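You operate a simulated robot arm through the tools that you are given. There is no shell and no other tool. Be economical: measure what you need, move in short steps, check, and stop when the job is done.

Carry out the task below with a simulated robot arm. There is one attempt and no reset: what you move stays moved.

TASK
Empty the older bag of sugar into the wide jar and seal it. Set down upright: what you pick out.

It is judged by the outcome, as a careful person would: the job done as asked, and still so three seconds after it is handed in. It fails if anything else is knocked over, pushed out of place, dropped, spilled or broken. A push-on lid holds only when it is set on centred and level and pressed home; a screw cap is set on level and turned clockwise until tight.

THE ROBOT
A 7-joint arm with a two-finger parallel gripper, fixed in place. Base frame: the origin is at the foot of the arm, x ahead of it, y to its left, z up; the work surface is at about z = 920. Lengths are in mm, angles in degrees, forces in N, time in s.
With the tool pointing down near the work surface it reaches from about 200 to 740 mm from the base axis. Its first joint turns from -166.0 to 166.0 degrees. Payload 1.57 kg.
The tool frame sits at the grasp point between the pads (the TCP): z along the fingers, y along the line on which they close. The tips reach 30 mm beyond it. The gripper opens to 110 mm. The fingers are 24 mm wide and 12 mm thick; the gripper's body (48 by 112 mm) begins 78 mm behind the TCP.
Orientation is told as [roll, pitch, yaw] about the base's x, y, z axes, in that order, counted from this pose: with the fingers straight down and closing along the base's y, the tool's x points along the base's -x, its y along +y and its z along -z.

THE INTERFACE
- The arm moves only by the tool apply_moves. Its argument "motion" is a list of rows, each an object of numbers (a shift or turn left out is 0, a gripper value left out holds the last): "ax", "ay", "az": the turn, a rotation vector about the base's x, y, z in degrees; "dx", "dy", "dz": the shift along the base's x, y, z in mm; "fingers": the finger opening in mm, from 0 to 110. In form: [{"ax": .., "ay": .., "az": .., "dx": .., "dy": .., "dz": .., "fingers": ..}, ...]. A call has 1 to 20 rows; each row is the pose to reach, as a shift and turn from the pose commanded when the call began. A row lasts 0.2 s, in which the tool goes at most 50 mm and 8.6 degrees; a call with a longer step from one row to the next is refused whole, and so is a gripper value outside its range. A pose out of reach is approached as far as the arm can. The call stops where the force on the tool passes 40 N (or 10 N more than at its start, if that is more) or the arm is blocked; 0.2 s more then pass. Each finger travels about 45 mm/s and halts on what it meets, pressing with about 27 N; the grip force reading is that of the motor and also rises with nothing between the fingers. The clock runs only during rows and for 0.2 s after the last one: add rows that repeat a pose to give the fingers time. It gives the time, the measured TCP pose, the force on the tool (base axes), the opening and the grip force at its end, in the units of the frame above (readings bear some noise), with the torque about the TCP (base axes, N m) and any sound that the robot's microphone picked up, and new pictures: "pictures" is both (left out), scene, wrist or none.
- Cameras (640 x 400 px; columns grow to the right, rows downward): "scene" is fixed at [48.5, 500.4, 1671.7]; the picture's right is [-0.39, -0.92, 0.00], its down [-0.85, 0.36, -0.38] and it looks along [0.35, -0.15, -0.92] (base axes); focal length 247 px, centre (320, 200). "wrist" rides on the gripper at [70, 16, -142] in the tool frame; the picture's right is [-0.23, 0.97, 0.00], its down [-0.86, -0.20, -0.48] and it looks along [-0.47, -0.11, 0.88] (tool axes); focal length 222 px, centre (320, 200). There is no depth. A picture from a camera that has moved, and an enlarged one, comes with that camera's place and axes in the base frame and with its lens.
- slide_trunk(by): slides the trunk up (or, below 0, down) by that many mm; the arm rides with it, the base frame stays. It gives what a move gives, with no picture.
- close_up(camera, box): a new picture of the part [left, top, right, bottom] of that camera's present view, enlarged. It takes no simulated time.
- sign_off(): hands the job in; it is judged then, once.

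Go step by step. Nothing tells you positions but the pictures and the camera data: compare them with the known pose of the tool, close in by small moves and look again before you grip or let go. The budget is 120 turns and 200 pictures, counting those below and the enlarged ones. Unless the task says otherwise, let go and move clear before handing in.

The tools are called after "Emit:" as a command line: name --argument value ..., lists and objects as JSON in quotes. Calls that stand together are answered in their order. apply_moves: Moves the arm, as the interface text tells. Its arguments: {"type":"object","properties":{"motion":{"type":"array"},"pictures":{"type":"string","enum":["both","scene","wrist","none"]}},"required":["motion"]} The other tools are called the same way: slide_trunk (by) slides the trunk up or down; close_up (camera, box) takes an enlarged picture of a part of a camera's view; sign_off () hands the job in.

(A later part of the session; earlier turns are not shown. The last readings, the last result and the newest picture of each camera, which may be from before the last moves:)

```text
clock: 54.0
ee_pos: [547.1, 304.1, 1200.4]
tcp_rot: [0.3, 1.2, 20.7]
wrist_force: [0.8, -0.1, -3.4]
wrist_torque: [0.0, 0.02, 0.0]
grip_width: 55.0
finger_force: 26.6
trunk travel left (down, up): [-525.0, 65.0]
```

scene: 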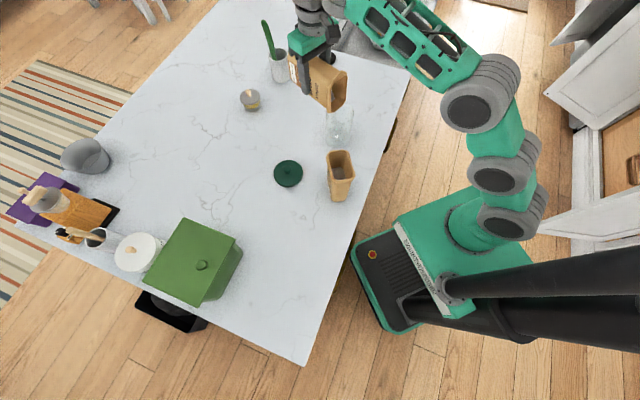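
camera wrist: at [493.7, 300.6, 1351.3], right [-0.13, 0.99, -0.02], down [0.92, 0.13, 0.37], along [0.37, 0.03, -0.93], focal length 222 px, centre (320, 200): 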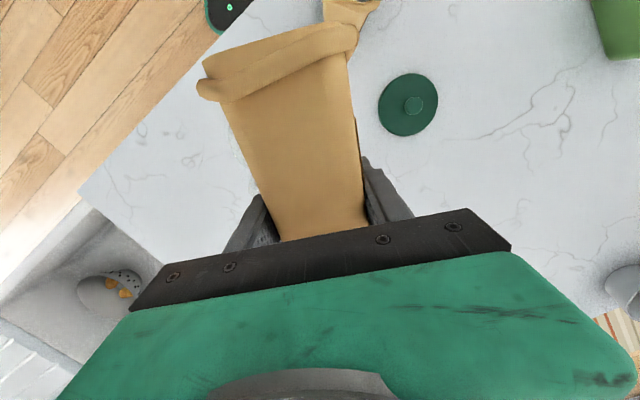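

Force gone. Continue to the pour start position.

Emit:
apply_moves --motion '[{"dx": 17, "dy": -11}, {"dx": 34, "dy": -23, "az": 1}, {"dx": 51, "dy": -34, "az": 2}, {"dx": 67, "dy": -45, "az": 2.3}, {"dx": 67, "dy": -45, "az": 2.3}]'

Emit:
close_up --camera "scene" --box '[290, 50, 390, 150]'

Emit:
close_up --camera "wrist" --box '[160, 0, 480, 240]'

```text
clock: 55.2
ee_pos: [607.1, 255.7, 1198.9]
tcp_rot: [0.4, 1.2, 23.0]
wrist_force: [-0.2, -0.5, -2.7]
wrist_torque: [0.0, -0.05, -0.02]
grip_width: 54.9
finger_force: 27.1
out of reach, approached as far as the arm can: row 4, 5
trunk travel left (down, up): [-525.0, 65.0]
camera wrist: at [538.1, 243.4, 1342.3], right [-0.17, 0.99, 0.0], down [0.88, 0.15, 0.46], along [0.45, 0.08, -0.89], focal length 222 px, centre (320, 200)
```

scene: 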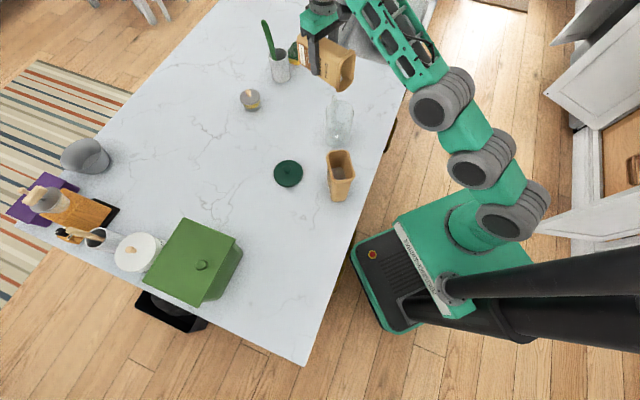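
wrist: 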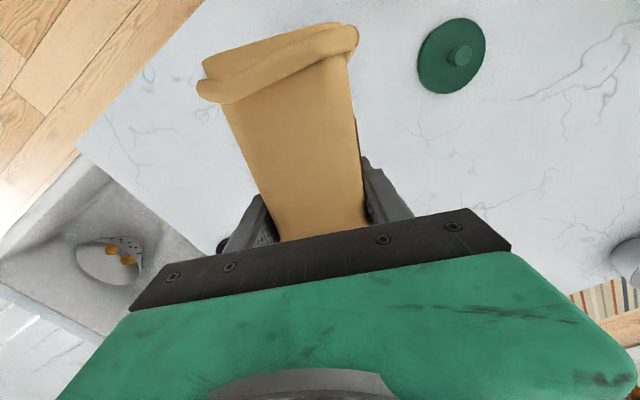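

```text
4.00 times, centred on (340, 100) of scene
camera zoom: at [48.5, 500.4, 1671.7], right [-0.39, -0.92, 0.0], down [-0.85, 0.36, -0.38], along [0.35, -0.15, -0.92], focal length 986 px, centre (240, 600)
```

zoom: 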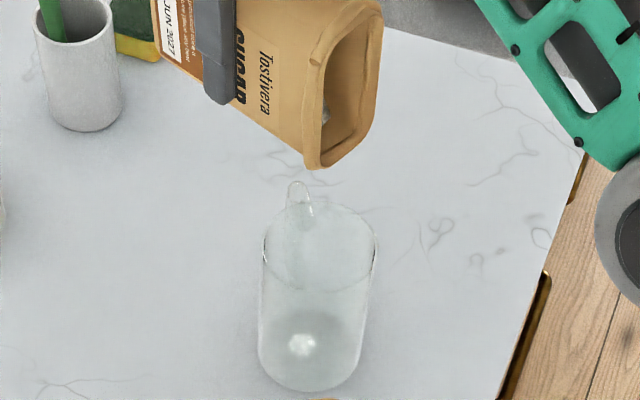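

```text
1.67 times, centred on (320, 120) of wrist
camera zoom: at [538.1, 243.4, 1342.3], right [-0.17, 0.99, 0.0], down [0.88, 0.15, 0.46], along [0.45, 0.08, -0.89], focal length 370 px, centre (320, 333)
```

zoom: 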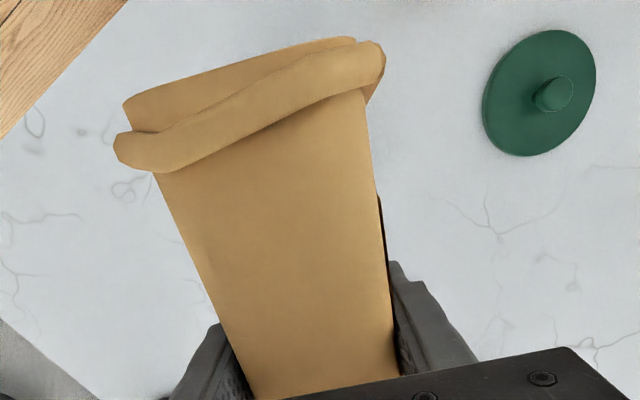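

The mouth is right over the jar, jar unmoved. Start tipping: to about 20° below level, lowering the lip close above the jar.

Emit:
apply_moves --motion '[{"dx": -5, "dy": -2, "dz": -10, "ax": 2.7, "ay": -6.4}, {"dx": -11, "dy": -4.6, "dz": -20, "ax": 5.5, "ay": -12.9}, {"dx": -16.6, "dy": -7, "dz": -31, "ax": 8.2, "ay": -19.3}, {"dx": -16.6, "dy": -7, "dz": -31, "ax": 8.2, "ay": -19.3}]' --pictures "none"

Emit:
close_up --camera "scene" --box '[290, 50, 390, 150]'

Emit:
close_up --camera "wrist" --box '[160, 0, 480, 240]'

```text
clock: 56.2
ee_pos: [590.9, 249.7, 1167.7]
tcp_rot: [0.5, -19.8, 22.9]
wrist_force: [0.7, 0.1, -2.7]
wrist_torque: [0.01, 0.0, 0.01]
grip_width: 54.9
finger_force: 27.0
trunk travel left (down, up): [-525.0, 65.0]
```

```text
4.00 times, centred on (340, 100) of scene
camera zoom: at [48.5, 500.4, 1671.7], right [-0.39, -0.92, 0.0], down [-0.85, 0.36, -0.38], along [0.35, -0.15, -0.92], focal length 986 px, centre (240, 600)
```

zoom: 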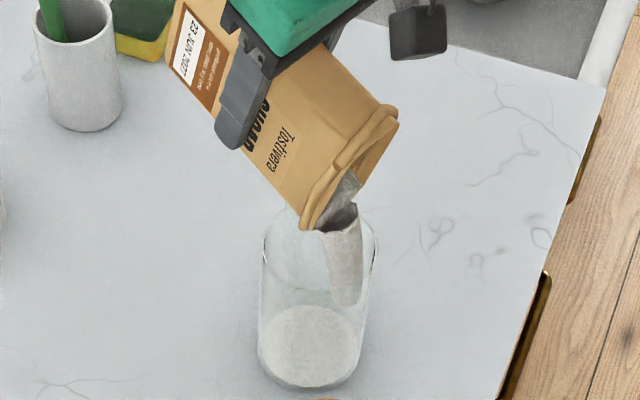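

```text
1.67 times, centred on (320, 120) of wrist
camera zoom: at [478.4, 219.1, 1277.7], right [-0.19, 0.98, 0.08], down [0.67, 0.06, 0.74], along [0.72, 0.19, -0.67], focal length 370 px, centre (320, 333)
```

zoom: 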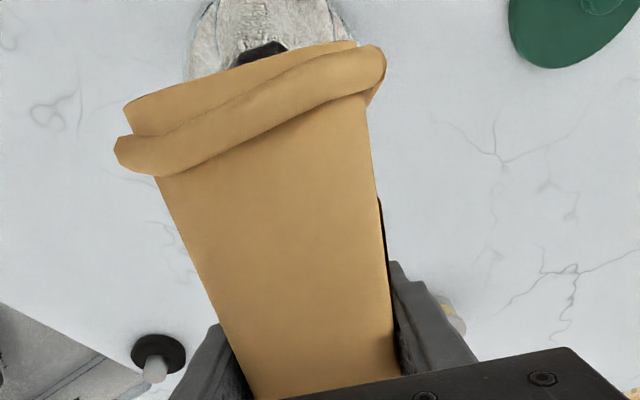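

It is pouring cleanly into the jar. I continue tipping slowly, keeping the lip over the mouth.

Emit:
apply_moves --motion '[{"dx": 5, "dy": 2, "dz": 0}, {"dx": 5, "dy": 2, "dz": 0}, {"dx": 1, "dy": 0.5, "dz": 2, "ax": 1.2, "ay": -2.8}, {"dx": -3, "dy": -1.2, "dz": 4, "ax": 2.4, "ay": -5.5}, {"dx": -7, "dy": -3, "dz": 6, "ax": 3.9, "ay": -9.2}, {"dx": -12, "dy": -5, "dz": 7, "ax": 5.9, "ay": -13.8}, {"dx": -12, "dy": -5, "dz": 7, "ax": 5.9, "ay": -13.8}]' --pictures "none"

Emit:
close_up --camera "scene" --box '[290, 50, 390, 150]'

```text
clock: 57.8
ee_pos: [578.2, 243.2, 1174.3]
tcp_rot: [0.5, -34.9, 22.9]
wrist_force: [-1.1, 1.2, -0.9]
wrist_torque: [0.02, 0.0, 0.03]
grip_width: 55.0
finger_force: 27.1
trunk travel left (down, up): [-525.0, 65.0]
```

```text
4.00 times, centred on (340, 100) of scene
camera zoom: at [48.5, 500.4, 1671.7], right [-0.39, -0.92, 0.0], down [-0.85, 0.36, -0.38], along [0.35, -0.15, -0.92], focal length 986 px, centre (240, 600)
```

zoom: 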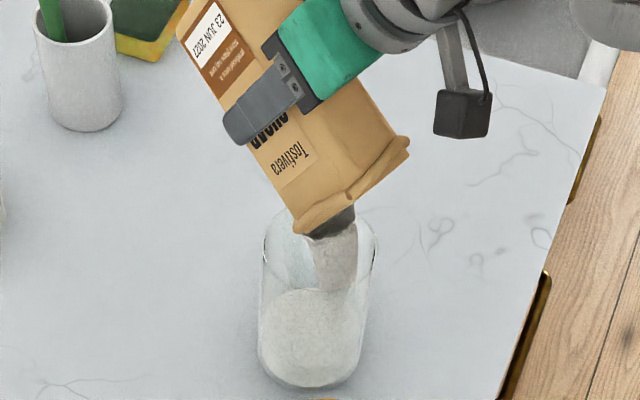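

Stream lands well inside. Continue to about 55°.

Emit:
apply_moves --motion '[{}, {"dx": -5, "dy": -2, "dz": 2, "ax": 1.2, "ay": -2.8}, {"dx": -11, "dy": -4.5, "dz": 4, "ax": 2.7, "ay": -6.4}, {"dx": -17, "dy": -7, "dz": 6, "ax": 4.3, "ay": -10.1}, {"dx": -24, "dy": -10, "dz": 8, "ax": 5.9, "ay": -13.8}, {"dx": -32, "dy": -13.5, "dz": 10, "ax": 7.8, "ay": -18.4}, {"dx": -32, "dy": -13.5, "dz": 10, "ax": 7.8, "ay": -18.4}, {"dx": -32, "dy": -13.5, "dz": 10, "ax": 7.8, "ay": -18.4}]' --pictures "none"

Emit:
close_up --camera "scene" --box '[290, 50, 390, 150]'

```text
clock: 59.6
ee_pos: [546.0, 229.3, 1184.2]
tcp_rot: [0.5, -54.7, 23.0]
wrist_force: [1.1, 0.9, -0.2]
wrist_torque: [0.0, 0.01, 0.0]
grip_width: 54.4
finger_force: 27.0
trunk travel left (down, up): [-525.0, 65.0]
```

```text
4.00 times, centred on (340, 100) of scene
camera zoom: at [48.5, 500.4, 1671.7], right [-0.39, -0.92, 0.0], down [-0.85, 0.36, -0.38], along [0.35, -0.15, -0.92], focal length 986 px, centre (240, 600)
```

zoom: 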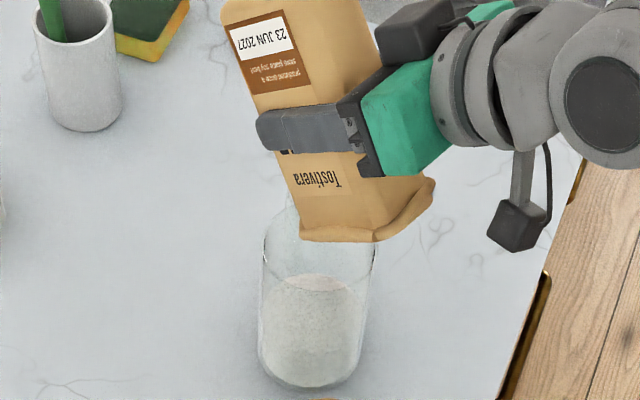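

Nearly empty. Tip further to 75° to let the last come out.

Emit:
apply_moves --motion '[{"dx": -7, "dy": -3, "ax": 2, "ay": -4.6}, {"dx": -13, "dy": -5.5, "ax": 3.9, "ay": -9.2}, {"dx": -20, "dy": -8.4, "ax": 5.9, "ay": -13.8}, {"dx": -27, "dy": -11, "ax": 7.8, "ay": -18.4}, {"dx": -27, "dy": -11, "ax": 7.8, "ay": -18.4}, {"dx": -27, "dy": -11, "ax": 7.8, "ay": -18.4}, {"dx": -27, "dy": -11, "ax": 7.8, "ay": -18.4}]' --pictures "none"

Emit:
close_up --camera "scene" --box '[290, 50, 390, 150]'

```text
clock: 61.2
ee_pos: [519.4, 217.6, 1183.8]
tcp_rot: [0.7, -74.8, 22.9]
wrist_force: [-0.5, -0.6, -1.1]
wrist_torque: [0.01, 0.0, -0.02]
grip_width: 54.5
finger_force: 27.3
trunk travel left (down, up): [-525.0, 65.0]
```

```text
4.00 times, centred on (340, 100) of scene
camera zoom: at [48.5, 500.4, 1671.7], right [-0.39, -0.92, 0.0], down [-0.85, 0.36, -0.38], along [0.35, -0.15, -0.92], focal length 986 px, centre (240, 600)
```

zoom: 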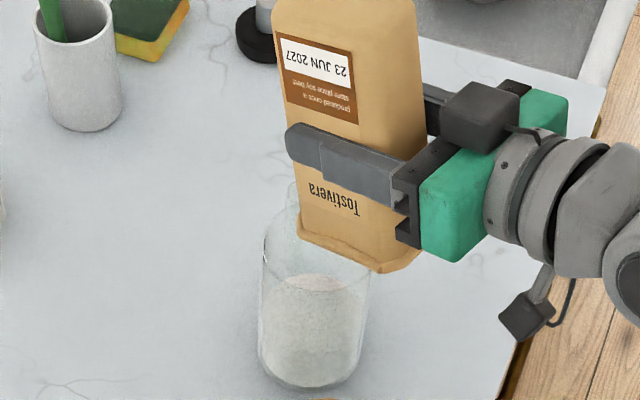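

Empty, nothing spilled outside. Now tip back to level while rising away from the jar.

Emit:
apply_moves --motion '[{"dz": 15, "ax": -2, "ay": 4.6}, {"dz": 25, "dx": 7, "dy": 3, "ax": -5, "ay": 11.8}, {"dz": 30, "dx": 17, "dy": 7, "ax": -8, "ay": 18.9}, {"dz": 30, "dx": 27, "dy": 11, "ax": -11, "ay": 25.9}, {"dz": 30, "dx": 37, "dy": 16, "ax": -14, "ay": 33}, {"dz": 30, "dx": 47, "dy": 20, "ax": -17, "ay": 40}, {"dz": 30, "dx": 57, "dy": 24, "ax": -20, "ay": 47.1}, {"dz": 30, "dx": 66, "dy": 28, "ax": -23, "ay": 54.2}, {"dz": 30, "dx": 74, "dy": 31, "ax": -26, "ay": 61.2}, {"dz": 30, "dx": 80, "dy": 34, "ax": -28.5, "ay": 67.1}, {"dz": 30, "dx": 80, "dy": 34, "ax": -28.5, "ay": 67.1}]'

Emit:
close_up --camera "scene" --box '[290, 50, 390, 150]'

```text
clock: 63.6
ee_pos: [599.3, 252.4, 1214.6]
tcp_rot: [0.3, -1.8, 22.9]
wrist_force: [0.0, 0.4, -0.2]
wrist_torque: [-0.03, 0.02, 0.03]
grip_width: 54.4
finger_force: 27.6
trunk travel left (down, up): [-525.0, 65.0]
camera wrist: at [523.8, 238.4, 1354.4], right [-0.17, 0.99, 0.01], down [0.85, 0.14, 0.5], along [0.5, 0.1, -0.86], focal length 222 px, centre (320, 200)
```

scene: 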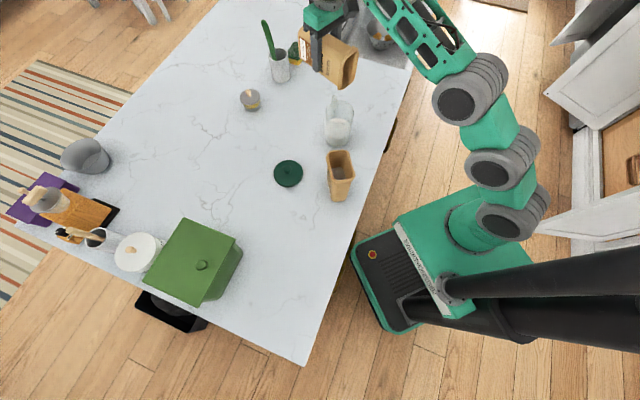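
wrist: 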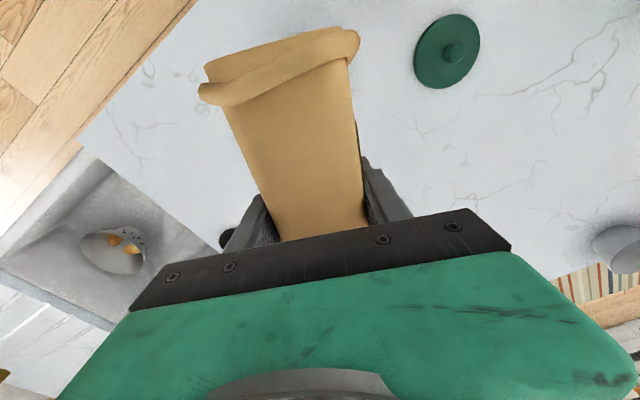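

```text
4.00 times, centred on (340, 100) of scene
camera zoom: at [48.5, 500.4, 1671.7], right [-0.39, -0.92, 0.0], down [-0.85, 0.36, -0.38], along [0.35, -0.15, -0.92], focal length 986 px, centre (240, 600)
```

zoom: 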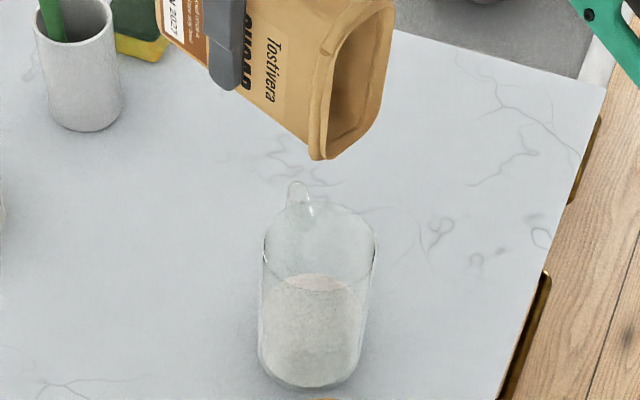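

The bag is empty, and the jar holds the sugar. Now move to a clear area at lower y and try turning the bag so its mouth faces outward.

Emit:
apply_moves --motion '[{"dx": -10, "dy": -40}, {"dx": -22, "dy": -80}, {"dx": -35, "dy": -120}, {"dx": -48, "dy": -160}, {"dx": -55, "dy": -190}, {"dx": -55, "dy": -190}]' --pictures "none"

Emit:
apply_moves --motion '[{"az": 8}, {"az": 16}, {"az": 24}, {"az": 32}, {"az": 40}, {"az": 48}, {"az": 56}, {"az": 64}, {"az": 72}, {"az": 80}, {"az": 88}, {"az": 88}]' --pictures "scene"

```text
clock: 65.0
ee_pos: [543.9, 62.9, 1214.6]
tcp_rot: [0.4, -2.0, 23.0]
wrist_force: [-0.1, 0.2, -0.1]
wrist_torque: [0.01, 0.03, 0.01]
grip_width: 54.4
finger_force: 27.1
trunk travel left (down, up): [-525.0, 65.0]
```

```text
clock: 67.6
ee_pos: [543.8, 61.4, 1214.3]
tcp_rot: [0.4, -2.0, 111.1]
wrist_force: [-0.1, -0.4, -1.0]
wrist_torque: [-0.01, 0.0, -0.04]
grip_width: 54.4
finger_force: 26.8
trunk travel left (down, up): [-525.0, 65.0]
```

scene: 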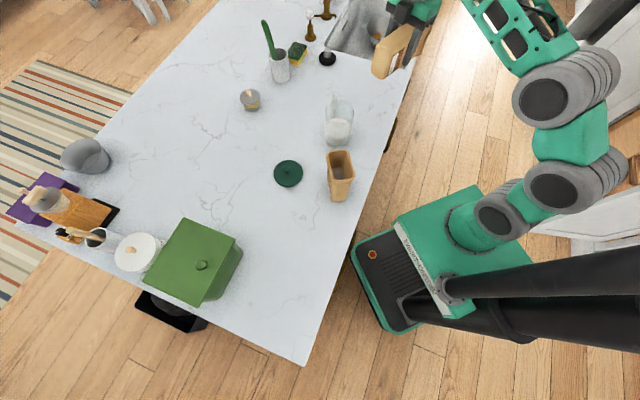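

Turning works. Continue to the full half-turn.

Emit:
apply_moves --motion '[{"az": 8}, {"az": 16}, {"az": 24}, {"az": 32}, {"az": 40}, {"az": 48}, {"az": 56}, {"az": 64}, {"az": 72}, {"az": 75}, {"az": 75}]' --pictures "scene"

```text
clock: 70.0
ee_pos: [543.8, 61.8, 1213.3]
tcp_rot: [0.5, -2.0, -174.0]
wrist_force: [0.1, 0.3, -0.1]
wrist_torque: [-0.02, 0.02, 0.0]
grip_width: 54.5
finger_force: 27.2
trunk travel left (down, up): [-525.0, 65.0]
```

scene: 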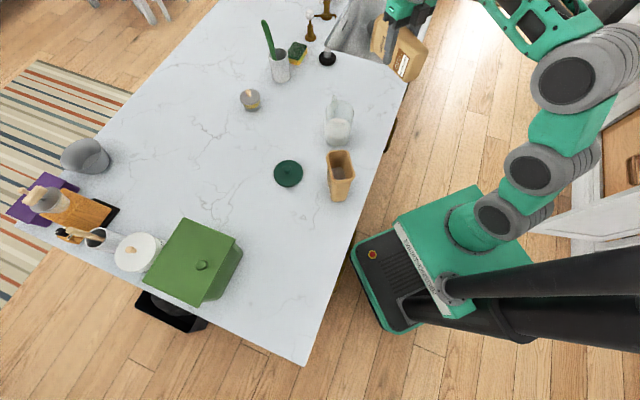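

The mouth now faces outward. Tilt the tool outward so that the bag comes upright, moving out a little.

Emit:
apply_moves --motion '[{"dx": 7, "ax": 0.8, "ay": -8}, {"dx": 14, "ax": 1.7, "ay": -15.9}, {"dx": 21, "ax": 2.5, "ay": -23.9}, {"dx": 28, "ax": 3.3, "ay": -31.8}, {"dx": 35, "ax": 4.2, "ay": -39.8}, {"dx": 42, "ax": 5, "ay": -47.7}, {"dx": 49, "ax": 5.9, "ay": -55.7}, {"dx": 56, "ax": 6.7, "ay": -63.7}, {"dx": 63, "ax": 7.5, "ay": -71.6}, {"dx": 70, "ax": 8.4, "ay": -79.6}, {"dx": 77, "ax": 9.2, "ay": -87.5}, {"dx": 77, "ax": 9.2, "ay": -87.5}]'

Emit:
close_up --camera "scene" --box '[320, 0, 460, 100]'

```text
clock: 71.8
ee_pos: [606.5, 42.7, 1113.8]
tcp_rot: [-9.8, 45.0, 177.5]
wrist_force: [-0.3, -0.7, 0.4]
wrist_torque: [-0.04, -0.03, 0.01]
grip_width: 54.6
finger_force: 27.4
out of reach, approached as far as the arm can: row 3, 4, 5, 6, 7, 8
trunk travel left (down, up): [-525.0, 65.0]
stopped in row 8: the arm was blocked; the commanded pose is now the measured one
camera wrist: at [557.1, 5.7, 1260.0], right [-0.08, -0.96, -0.28], down [-0.96, 0.16, -0.25], along [0.28, 0.25, -0.93], focal length 222 px, centre (320, 200)
```

scene: 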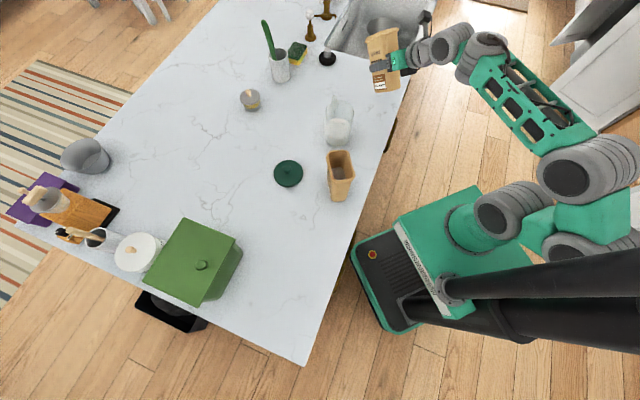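
wrist: 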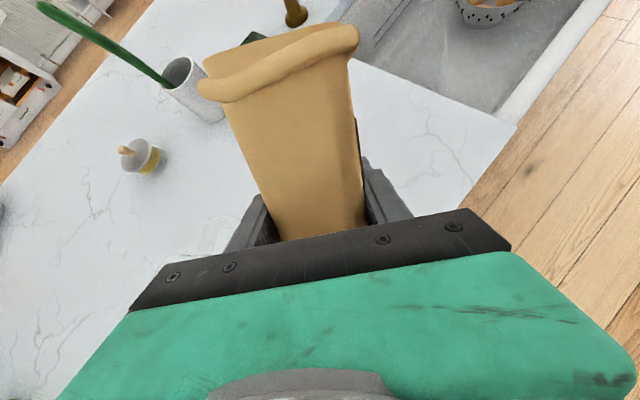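

```text
4.00 times, centred on (390, 50) of scene
camera zoom: at [48.5, 500.4, 1671.7], right [-0.39, -0.92, 0.0], down [-0.85, 0.36, -0.38], along [0.35, -0.15, -0.92], focal length 986 px, centre (40, 800)
```

zoom: 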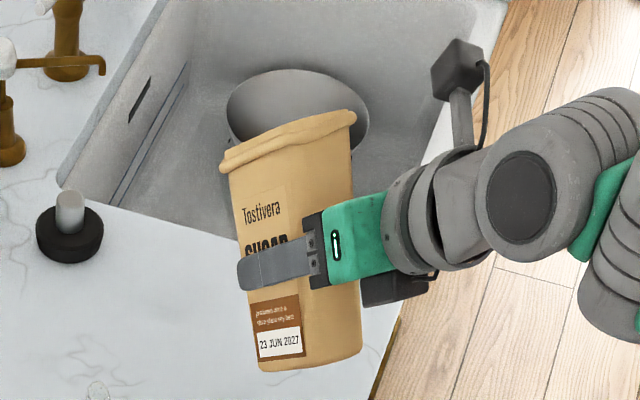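

Halfway up but a wrist limit stopped the tilt (turned almost to its stop). Turning the wrist back ~30° should free it; the bag can be set facing that direction instead.

Emit:
apply_moves --motion '[{"dz": 20, "dy": 5, "ax": -1.3, "ay": 0.4, "az": -6.9}, {"dz": 40, "dy": 10, "ax": -2.6, "ay": 0.8, "az": -13.8}, {"dz": 60, "dy": 15, "ax": -4, "ay": 1.2, "az": -20.6}, {"dz": 75, "dy": 20, "ax": -5.3, "ay": 1.6, "az": -27.5}, {"dz": 80, "dy": 20, "ax": -6.6, "ay": 2, "az": -34.4}, {"dz": 80, "dy": 20, "ax": -6.6, "ay": 2, "az": -34.4}]' --pictures "scene"

```text
clock: 73.2
ee_pos: [606.4, 63.4, 1197.3]
tcp_rot: [-0.2, 45.1, 149.7]
wrist_force: [0.5, 0.3, -0.2]
wrist_torque: [-0.01, -0.04, 0.02]
grip_width: 54.2
finger_force: 26.9
trunk travel left (down, up): [-525.0, 65.0]
```

scene: 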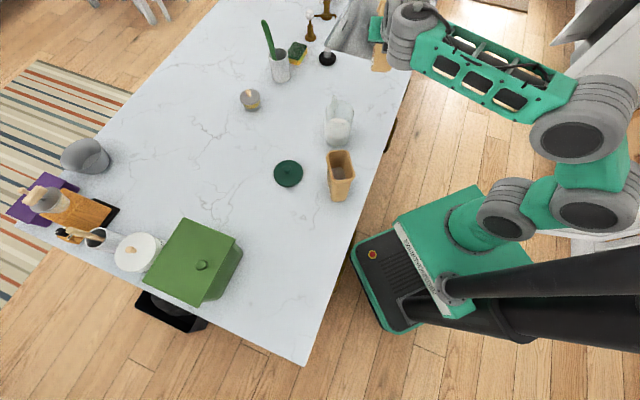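

Works. Continue tilting to upright in this direction.

Emit:
apply_moves --motion '[{"ax": -4, "ay": -6.9}, {"ax": -8, "ay": -13.9}, {"ax": -12, "ay": -20.8}, {"ax": -16, "ay": -27.7}, {"ax": -20.7, "ay": -35.9}, {"ax": -20.7, "ay": -35.9}]'

Emit:
close_up --camera "scene" --box '[320, 0, 460, 100]'

```text
refused: row 5 steps farther than a row can; nothing moved
```

```text
4.00 times, centred on (390, 50) of scene
camera zoom: at [48.5, 500.4, 1671.7], right [-0.39, -0.92, 0.0], down [-0.85, 0.36, -0.38], along [0.35, -0.15, -0.92], focal length 986 px, centre (40, 800)
```

zoom: 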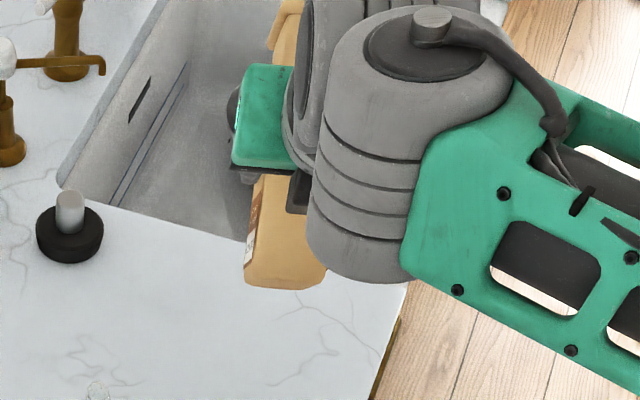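

Emit:
apply_moves --motion '[{"ax": -3.5, "ay": -6}, {"ax": -7, "ay": -12}, {"ax": -10.5, "ay": -18}, {"ax": -14, "ay": -24}, {"ax": -17.5, "ay": -30.2}, {"ax": -20.7, "ay": -35.9}, {"ax": -20.7, "ay": -35.9}]'

Emit:
close_up --camera "scene" --box '[320, 0, 460, 100]'

```text
clock: 74.8
ee_pos: [607.5, 62.5, 1197.1]
tcp_rot: [-1.9, 86.6, 148.2]
wrist_force: [-0.3, 0.5, -0.4]
wrist_torque: [0.0, 0.02, 0.02]
grip_width: 54.4
finger_force: 26.6
trunk travel left (down, up): [-525.0, 65.0]
camera wrist: at [480.2, 117.4, 1275.4], right [-0.5, -0.84, -0.23], down [-0.36, 0.44, -0.82], along [0.79, -0.33, -0.52], focal length 222 px, centre (320, 200)
```

scene: 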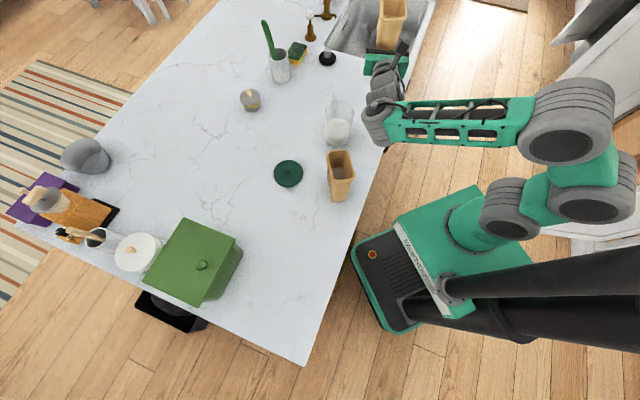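
wrist: 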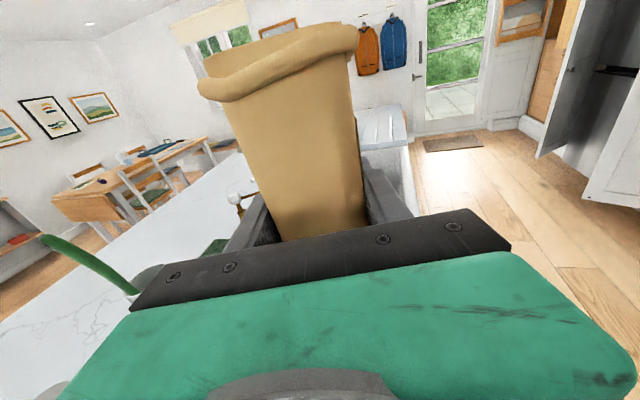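

```text
4.00 times, centred on (390, 50) of scene
camera zoom: at [48.5, 500.4, 1671.7], right [-0.39, -0.92, 0.0], down [-0.85, 0.36, -0.38], along [0.35, -0.15, -0.92], focal length 986 px, centre (40, 800)
```

zoom: 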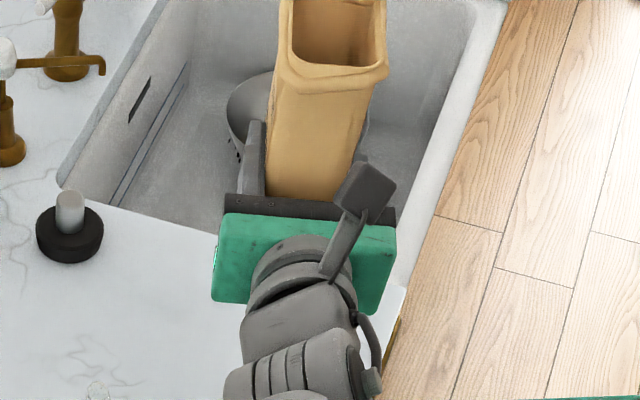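

The bag is upright and visibly empty. To stay clear of the jar when lowering, I turn 20° back toward radial and shift to about (640, 40).

Emit:
apply_moves --motion '[{"dx": 11, "dy": -8, "az": 6.5}, {"dx": 22, "dy": -16, "az": 13}, {"dx": 33, "dy": -23, "az": 19}, {"dx": 33, "dy": -23, "az": 19}]' --pictures "scene"

```text
clock: 75.8
ee_pos: [641.1, 39.7, 1196.9]
tcp_rot: [-1.9, 86.5, 167.1]
wrist_force: [-0.3, -0.3, -0.5]
wrist_torque: [0.02, -0.03, 0.0]
grip_width: 54.4
finger_force: 27.2
trunk travel left (down, up): [-525.0, 65.0]
```

scene: 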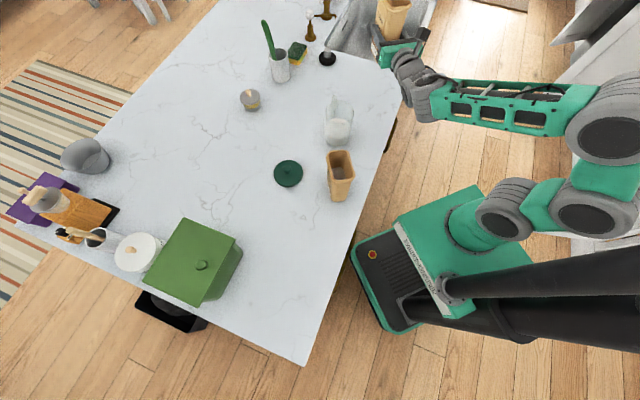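

Now lower with the trunk until just above the table.

Emit:
slide_trunk --by -165

Emit:
close_up --camera "scene" --box '[330, 20, 450, 120]'

Emit:
close_up --camera "wrist" --box '[0, 0, 640, 400]'

```text
clock: 77.6
ee_pos: [641.3, 41.0, 1032.9]
tcp_rot: [-1.9, 86.4, 167.2]
wrist_force: [0.0, 0.0, -0.7]
wrist_torque: [-0.03, 0.01, -0.01]
grip_width: 54.3
finger_force: 27.2
trunk travel left (down, up): [-360.0, 230.0]
```

```text
4.00 times, centred on (390, 70) of scene
camera zoom: at [48.5, 500.4, 1671.7], right [-0.39, -0.92, 0.0], down [-0.85, 0.36, -0.38], along [0.35, -0.15, -0.92], focal length 986 px, centre (40, 720)
```

zoom: 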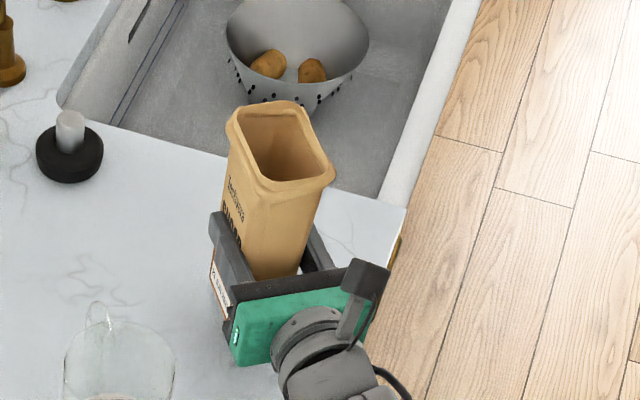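

```text
1.00 times, centred on (320, 200) of wrist (not enlarged: the box is as wide or as high as the picture)
camera zoom: at [502.4, 50.3, 1110.2], right [-0.2, -0.95, -0.23], down [-0.48, 0.3, -0.82], along [0.85, -0.05, -0.52], focal length 222 px, centre (320, 200)
```

zoom: 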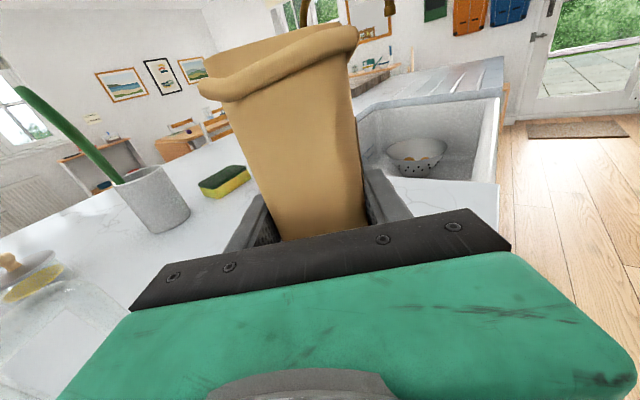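

The spot is clear of sink edge and table edge. Lower the last bit by arm in small steps.

Emit:
apply_moves --motion '[{"dz": -8}, {"dz": -15}, {"dz": -19}, {"dz": -22}, {"dz": -24}, {"dz": -26}, {"dz": -28}, {"dz": -30}, {"dz": -32}]' --pictures "none"

Emit:
close_up --camera "scene" --box '[330, 20, 450, 120]'

```text
clock: 79.6
ee_pos: [642.5, 41.3, 999.8]
tcp_rot: [-1.3, 86.5, 167.7]
wrist_force: [0.6, -0.1, -1.0]
wrist_torque: [-0.03, -0.05, 0.0]
grip_width: 54.3
finger_force: 27.0
trunk travel left (down, up): [-360.0, 230.0]
```

```text
4.00 times, centred on (390, 70) of scene
camera zoom: at [48.5, 500.4, 1671.7], right [-0.39, -0.92, 0.0], down [-0.85, 0.36, -0.38], along [0.35, -0.15, -0.92], focal length 986 px, centre (40, 720)
```

zoom: 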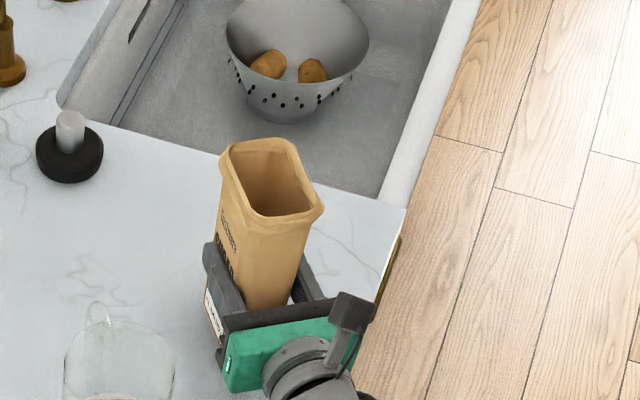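

Emit:
apply_moves --motion '[{"dz": -2}, {"dz": -4}, {"dz": -6}, {"dz": -8}, {"dz": -10}, {"dz": -12}]' --pictures "none"

```text
clock: 81.0
ee_pos: [639.4, 40.3, 990.3]
tcp_rot: [-4.0, 86.8, 165.3]
wrist_force: [0.4, 3.9, 22.6]
wrist_torque: [0.11, 0.5, -0.05]
grip_width: 54.4
finger_force: 27.1
trunk travel left (down, up): [-360.0, 230.0]
```

Contact at about 990–992. Ease off and look before letting go.

Emit:
apply_moves --motion '[{"dz": 1.5}, {"dz": 1.5}]' --pictures "none"

Emit:
close_up --camera "scene" --box '[360, 40, 440, 120]'

Emit:
close_up --camera "wrist" --box '[160, 0, 480, 250]'

```text
clock: 81.6
ee_pos: [639.4, 39.9, 989.7]
tcp_rot: [-2.3, 86.6, 166.7]
wrist_force: [1.1, 3.7, 20.6]
wrist_torque: [0.08, 0.21, 0.01]
grip_width: 54.1
finger_force: 26.8
trunk travel left (down, up): [-360.0, 230.0]
```

```text
5.00 times, centred on (400, 80) of scene
camera zoom: at [48.5, 500.4, 1671.7], right [-0.39, -0.92, 0.0], down [-0.85, 0.36, -0.38], along [0.35, -0.15, -0.92], focal length 1233 px, centre (-80, 800)
```

zoom: 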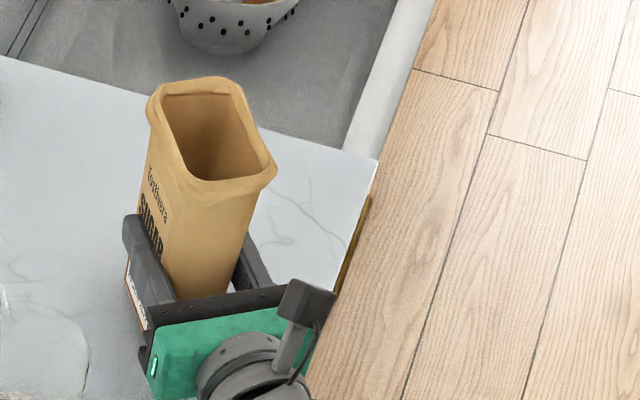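

```text
1.60 times, centred on (320, 125) of wrist
camera zoom: at [501.4, 50.7, 1068.1], right [-0.2, -0.95, -0.23], down [-0.48, 0.3, -0.82], along [0.85, -0.05, -0.52], focal length 355 px, centre (320, 320)
```

zoom: 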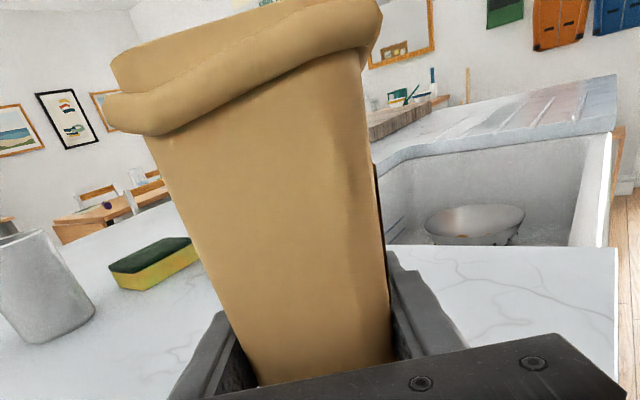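

Emit:
apply_moves --motion '[{"dz": 2}, {"dz": 2}]' --pictures "none"

```text
clock: 82.2
ee_pos: [639.9, 39.3, 989.8]
tcp_rot: [-0.9, 86.4, 168.0]
wrist_force: [0.5, 2.2, 12.0]
wrist_torque: [0.04, -0.06, 0.03]
grip_width: 54.1
finger_force: 27.1
trunk travel left (down, up): [-360.0, 230.0]
```

Emit:
apply_moves --motion '[{"dz": 2}, {"dz": 2, "fingers": 58}, {"dz": 2, "fingers": 66}, {"dz": 2, "fingers": 80}, {"dz": 2, "fingers": 95}, {"dz": 2, "fingers": 110}, {"dz": 2, "fingers": 110}]' --pictures "none"

Emit:
close_up --camera "scene" --box '[360, 40, 440, 120]'

Emit:
close_up --camera "wrist" --box '[160, 0, 480, 250]'

```text
clock: 83.8
ee_pos: [641.3, 41.2, 993.8]
tcp_rot: [-1.9, 86.5, 167.1]
wrist_force: [0.0, 0.0, -0.5]
wrist_torque: [0.03, -0.04, 0.02]
grip_width: 110.0
finger_force: 0.0
trunk travel left (down, up): [-360.0, 230.0]
```

```text
5.00 times, centred on (400, 80) of scene
camera zoom: at [48.5, 500.4, 1671.7], right [-0.39, -0.92, 0.0], down [-0.85, 0.36, -0.38], along [0.35, -0.15, -0.92], focal length 1233 px, centre (-80, 800)
```

zoom: 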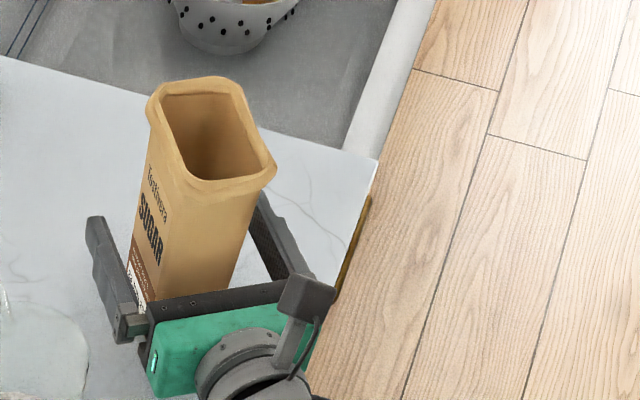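

```text
1.60 times, centred on (320, 125) of wrist
camera zoom: at [502.9, 50.7, 1071.0], right [-0.2, -0.95, -0.23], down [-0.48, 0.3, -0.82], along [0.85, -0.05, -0.52], focal length 355 px, centre (320, 320)
```

zoom: 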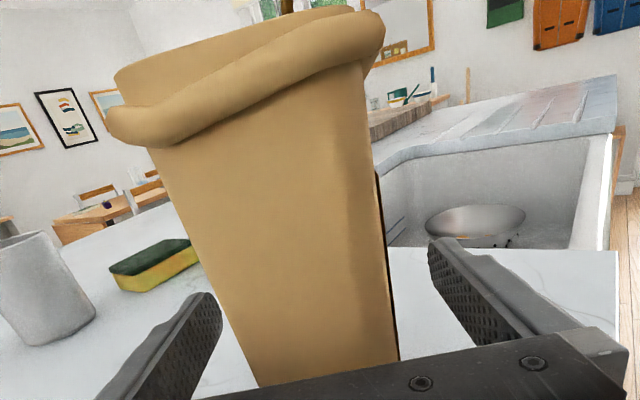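

The bag stands upright on its own. I rise straight up with the trunk (fingers clear the rim by ~20 mm each side).

Emit:
slide_trunk --by 165

Emit:
close_up --camera "scene" --box '[330, 20, 450, 120]'

```text
clock: 85.7
ee_pos: [641.2, 40.4, 1157.2]
tcp_rot: [-1.8, 86.5, 167.3]
wrist_force: [0.4, -0.4, 0.6]
wrist_torque: [0.04, 0.04, 0.0]
grip_width: 109.8
finger_force: 0.1
trunk travel left (down, up): [-525.0, 65.0]
```

```text
4.00 times, centred on (390, 70) of scene
camera zoom: at [48.5, 500.4, 1671.7], right [-0.39, -0.92, 0.0], down [-0.85, 0.36, -0.38], along [0.35, -0.15, -0.92], focal length 986 px, centre (40, 720)
```

zoom: 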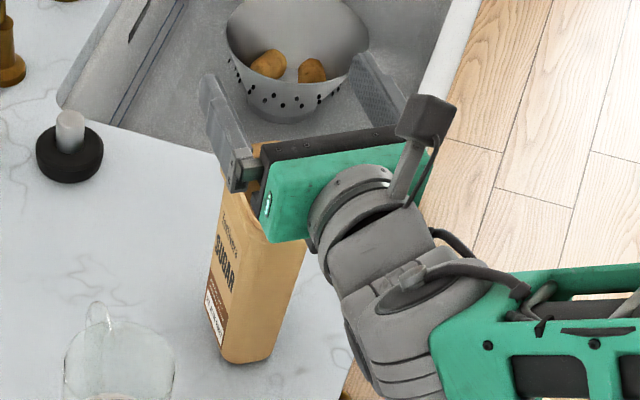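

Clear. Rise a bit and bring the tool back to pointing down, moving inward.

Emit:
apply_moves --motion '[{"dz": 30}, {"dz": 60}, {"dz": 60, "dx": -6, "ax": 1.8, "ay": 7.8}, {"dz": 60, "dx": -12, "ax": 3.6, "ay": 15.6}, {"dz": 60, "dx": -18, "ax": 5.4, "ay": 23.4}, {"dz": 60, "dx": -24, "ax": 7.2, "ay": 31.2}, {"dz": 60, "dx": -30, "ax": 9, "ay": 39}, {"dz": 60, "dx": -36, "ax": 10.8, "ay": 46.8}, {"dz": 60, "dx": -42, "ax": 12.6, "ay": 54.6}, {"dz": 60, "dx": -48, "ax": 14.4, "ay": 62.4}, {"dz": 60, "dx": -54, "ax": 16.2, "ay": 70.2}, {"dz": 60, "dx": -60, "ax": 18, "ay": 78}, {"dz": 60, "dx": -66, "ax": 19.5, "ay": 84.3}, {"dz": 60, "dx": -66, "ax": 19.5, "ay": 84.3}]' --pictures "scene"

```text
clock: 88.7
ee_pos: [576.8, 43.1, 1222.4]
tcp_rot: [-1.1, 0.1, 166.8]
wrist_force: [-0.8, 0.1, 0.6]
wrist_torque: [0.02, -0.02, 0.0]
grip_width: 109.9
finger_force: 0.0
out of reach, approached as far as the arm can: row 13, 14
trunk travel left (down, up): [-525.0, 65.0]
```

scene: 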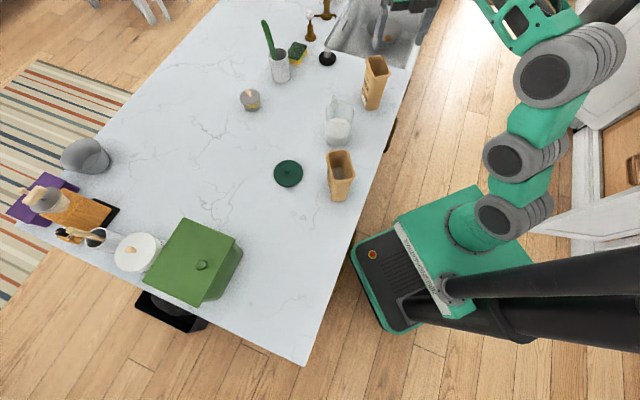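

Bag B stands well. Turn the wrist back to its normal side.

Emit:
apply_moves --motion '[{"az": -8}, {"az": -16}, {"az": -24}, {"az": -32}, {"az": -40}, {"az": -48}, {"az": -56}, {"az": -64}, {"az": -72}, {"az": -80}, {"az": -88}, {"az": -96}, {"az": -104}, {"az": -112}, {"az": -120}, {"az": -128}, {"az": -136}, {"az": -144}, {"az": -144}]' --pictures "none"

Emit:
close_up --camera "scene" --box '[310, 85, 380, 205]'

```text
clock: 92.7
ee_pos: [577.5, 41.9, 1221.7]
tcp_rot: [-2.0, 0.0, 22.9]
wrist_force: [-0.3, 0.4, 0.4]
wrist_torque: [0.02, -0.02, 0.02]
grip_width: 110.3
finger_force: 0.0
trunk travel left (down, up): [-525.0, 65.0]
```

```text
3.33 times, centred on (345, 145) of scene
camera zoom: at [48.5, 500.4, 1671.7], right [-0.39, -0.92, 0.0], down [-0.85, 0.36, -0.38], along [0.35, -0.15, -0.92], focal length 822 px, centre (237, 383)
```

zoom: 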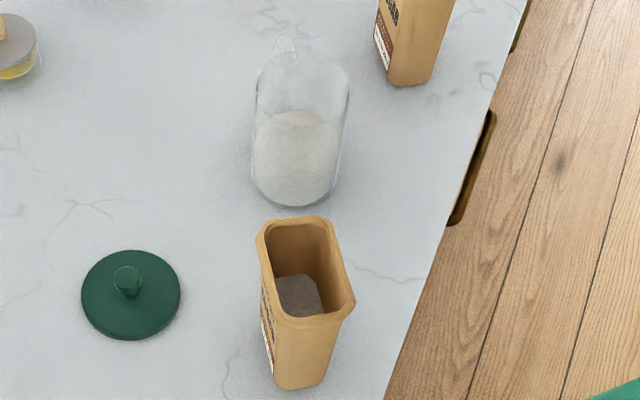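

Now fetch the lid: move above it (TCP about (459.5, 441)), fingers at 60.

Emit:
apply_moves --motion '[{"dx": -11, "dy": 40, "ax": 0.4, "ay": 0.2}, {"dx": -23, "dy": 80, "ax": 0.8, "ay": 0.3}, {"dx": -35, "dy": 120, "ax": 1.2, "ay": 0.5}, {"dx": -47, "dy": 160, "ax": 1.6, "ay": 0.7}, {"dx": -59, "dy": 200, "ax": 1.8, "ay": 0.8}, {"dx": -70, "dy": 240, "ax": 1.8, "ay": 0.8}, {"dx": -82, "dy": 280, "ax": 1.8, "ay": 0.8}, {"dx": -94, "dy": 320, "ax": 1.8, "ay": 0.8, "fingers": 60}, {"dx": -106, "dy": 360, "dz": -10, "ax": 1.8, "ay": 0.8, "az": -0.5, "fingers": 60}, {"dx": -117, "dy": 399, "dz": -30, "ax": 1.8, "ay": 0.8, "az": -0.9, "fingers": 60}, {"dx": -117, "dy": 399, "dz": -60, "ax": 1.8, "ay": 0.8, "az": -0.9, "fingers": 60}, {"dx": -117, "dy": 399, "dz": -100, "ax": 1.8, "ay": 0.8, "az": -0.9, "fingers": 60}, {"dx": -117, "dy": 399, "dz": -140, "ax": 1.8, "ay": 0.8, "az": -0.9, "fingers": 60}, {"dx": -117, "dy": 399, "dz": -140, "ax": 1.8, "ay": 0.8, "az": -0.9, "fingers": 60}]' --pictures "scene"

Emit:
close_up --camera "wrist" --box '[220, 80, 420, 240]'

```text
clock: 95.7
ee_pos: [460.5, 440.6, 1083.7]
tcp_rot: [-0.1, -0.1, 22.1]
wrist_force: [0.4, 0.6, 0.4]
wrist_torque: [-0.02, 0.01, 0.0]
grip_width: 60.0
finger_force: 0.0
trunk travel left (down, up): [-525.0, 65.0]
```

scene: 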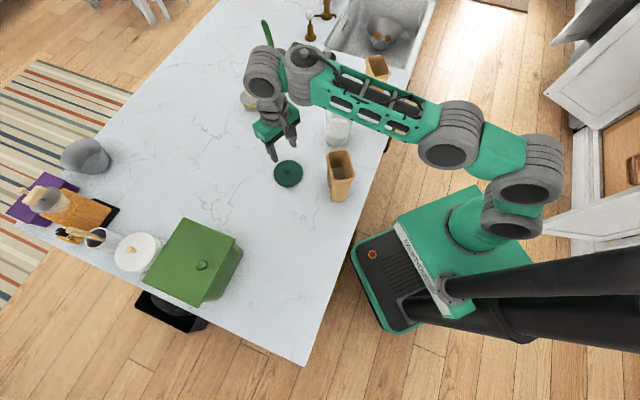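

```text
2.50 times, centred on (320, 160) of wrist
camera zoom: at [389.0, 429.7, 1225.7], right [-0.16, 0.99, 0.0], down [0.87, 0.14, 0.48], along [0.47, 0.07, -0.88], focal length 555 px, centre (320, 300)
```

zoom: 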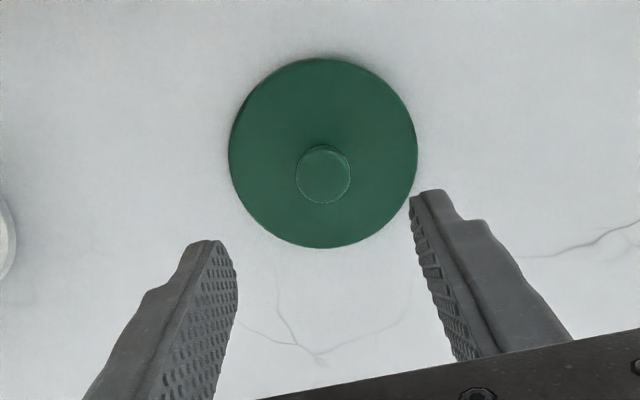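

Aligned within ~2 mm. Descend and grip the knob.

Emit:
apply_moves --motion '[{"dx": 1, "dz": -40}, {"dx": 1, "dz": -75}, {"dx": 1, "dz": -98}, {"dx": 1, "dz": -101}, {"dx": 1, "dz": -101, "fingers": 40}, {"dx": 1, "dz": -101, "fingers": 15}, {"dx": 1, "dz": -101, "fingers": 15}, {"dx": 1, "dz": -101, "fingers": 15}, {"dx": 1, "dz": -101, "fingers": 15}]' --pictures "none"

Emit:
close_up --camera "wrist" --box '[220, 80, 420, 240]'

Emit:
close_up --camera "scene" --box '[260, 130, 320, 190]'

```text
clock: 97.7
ee_pos: [462.1, 440.0, 982.3]
tcp_rot: [-0.3, 0.1, 22.1]
wrist_force: [-0.7, -0.1, 0.1]
wrist_torque: [0.0, -0.02, -0.03]
grip_width: 24.2
finger_force: 26.9
out of reach, approached as far as the arm can: row 2
trunk travel left (down, up): [-525.0, 65.0]
```

```text
2.50 times, centred on (320, 160) of wrist
camera zoom: at [390.4, 430.5, 1123.4], right [-0.16, 0.99, 0.0], down [0.87, 0.14, 0.48], along [0.47, 0.07, -0.88], focal length 555 px, centre (320, 300)
```

zoom: 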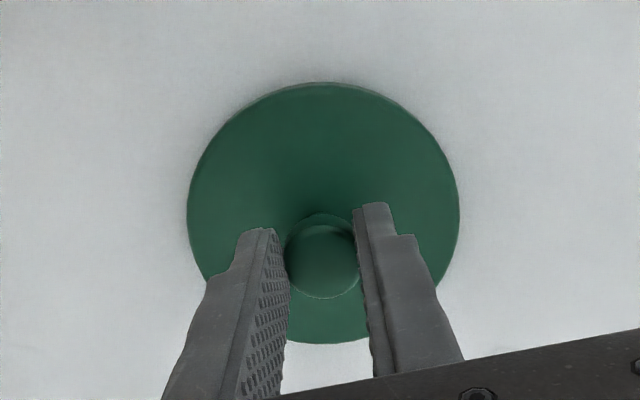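

```text
6.67 times, centred on (290, 160) of scene
camera zoom: at [48.5, 500.4, 1671.7], right [-0.39, -0.92, 0.0], down [-0.85, 0.36, -0.38], along [0.35, -0.15, -0.92], focal length 1644 px, centre (520, 467)
```

zoom: 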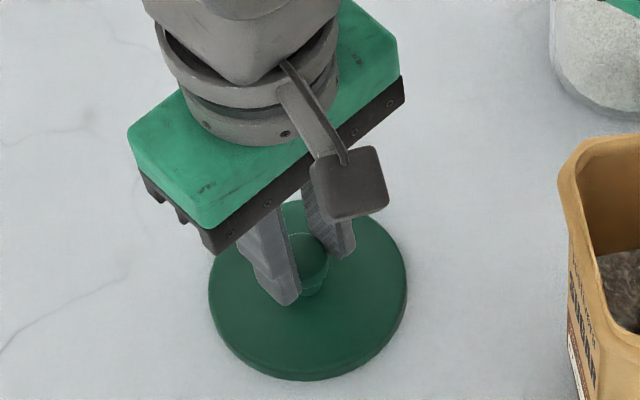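

Gripped. Lift and compare the lid's place in the hand with before.

Emit:
apply_moves --motion '[{"dz": 10}, {"dz": 40}, {"dz": 80}, {"dz": 120}, {"dz": 160}, {"dz": 195}, {"dz": 195}]' --pictures "wrist"

Emit:
close_up --camera "wrist" --box '[240, 80, 400, 240]'

```text
clock: 99.3
ee_pos: [464.3, 442.5, 1178.1]
tcp_rot: [-0.2, 0.2, 22.0]
wrist_force: [-1.1, -0.1, -0.3]
wrist_torque: [0.02, -0.02, 0.0]
grip_width: 23.9
finger_force: 26.8
trunk travel left (down, up): [-525.0, 65.0]
camera wrist: at [391.8, 431.9, 1319.2], right [-0.16, 0.99, 0.0], down [0.87, 0.14, 0.48], along [0.47, 0.07, -0.88], focal length 222 px, centre (320, 200)
```

wrist: 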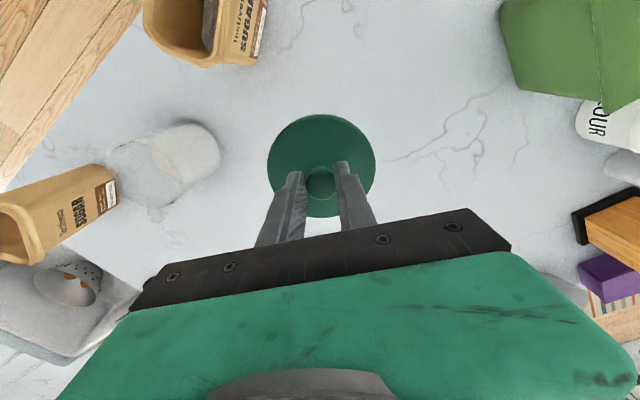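

```text
2.50 times, centred on (320, 160) of wrist
camera zoom: at [391.8, 431.9, 1319.2], right [-0.16, 0.99, 0.0], down [0.87, 0.14, 0.48], along [0.47, 0.07, -0.88], focal length 555 px, centre (320, 300)
```

zoom: 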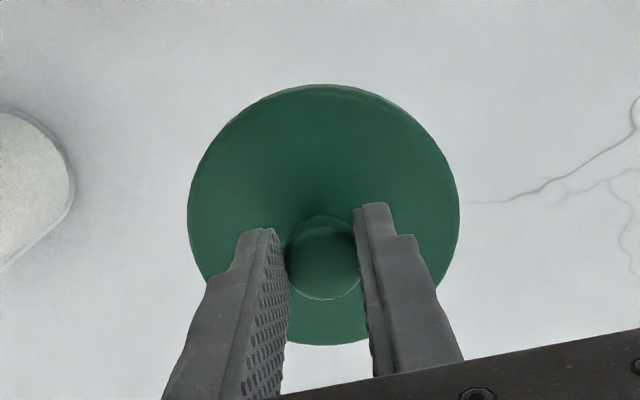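

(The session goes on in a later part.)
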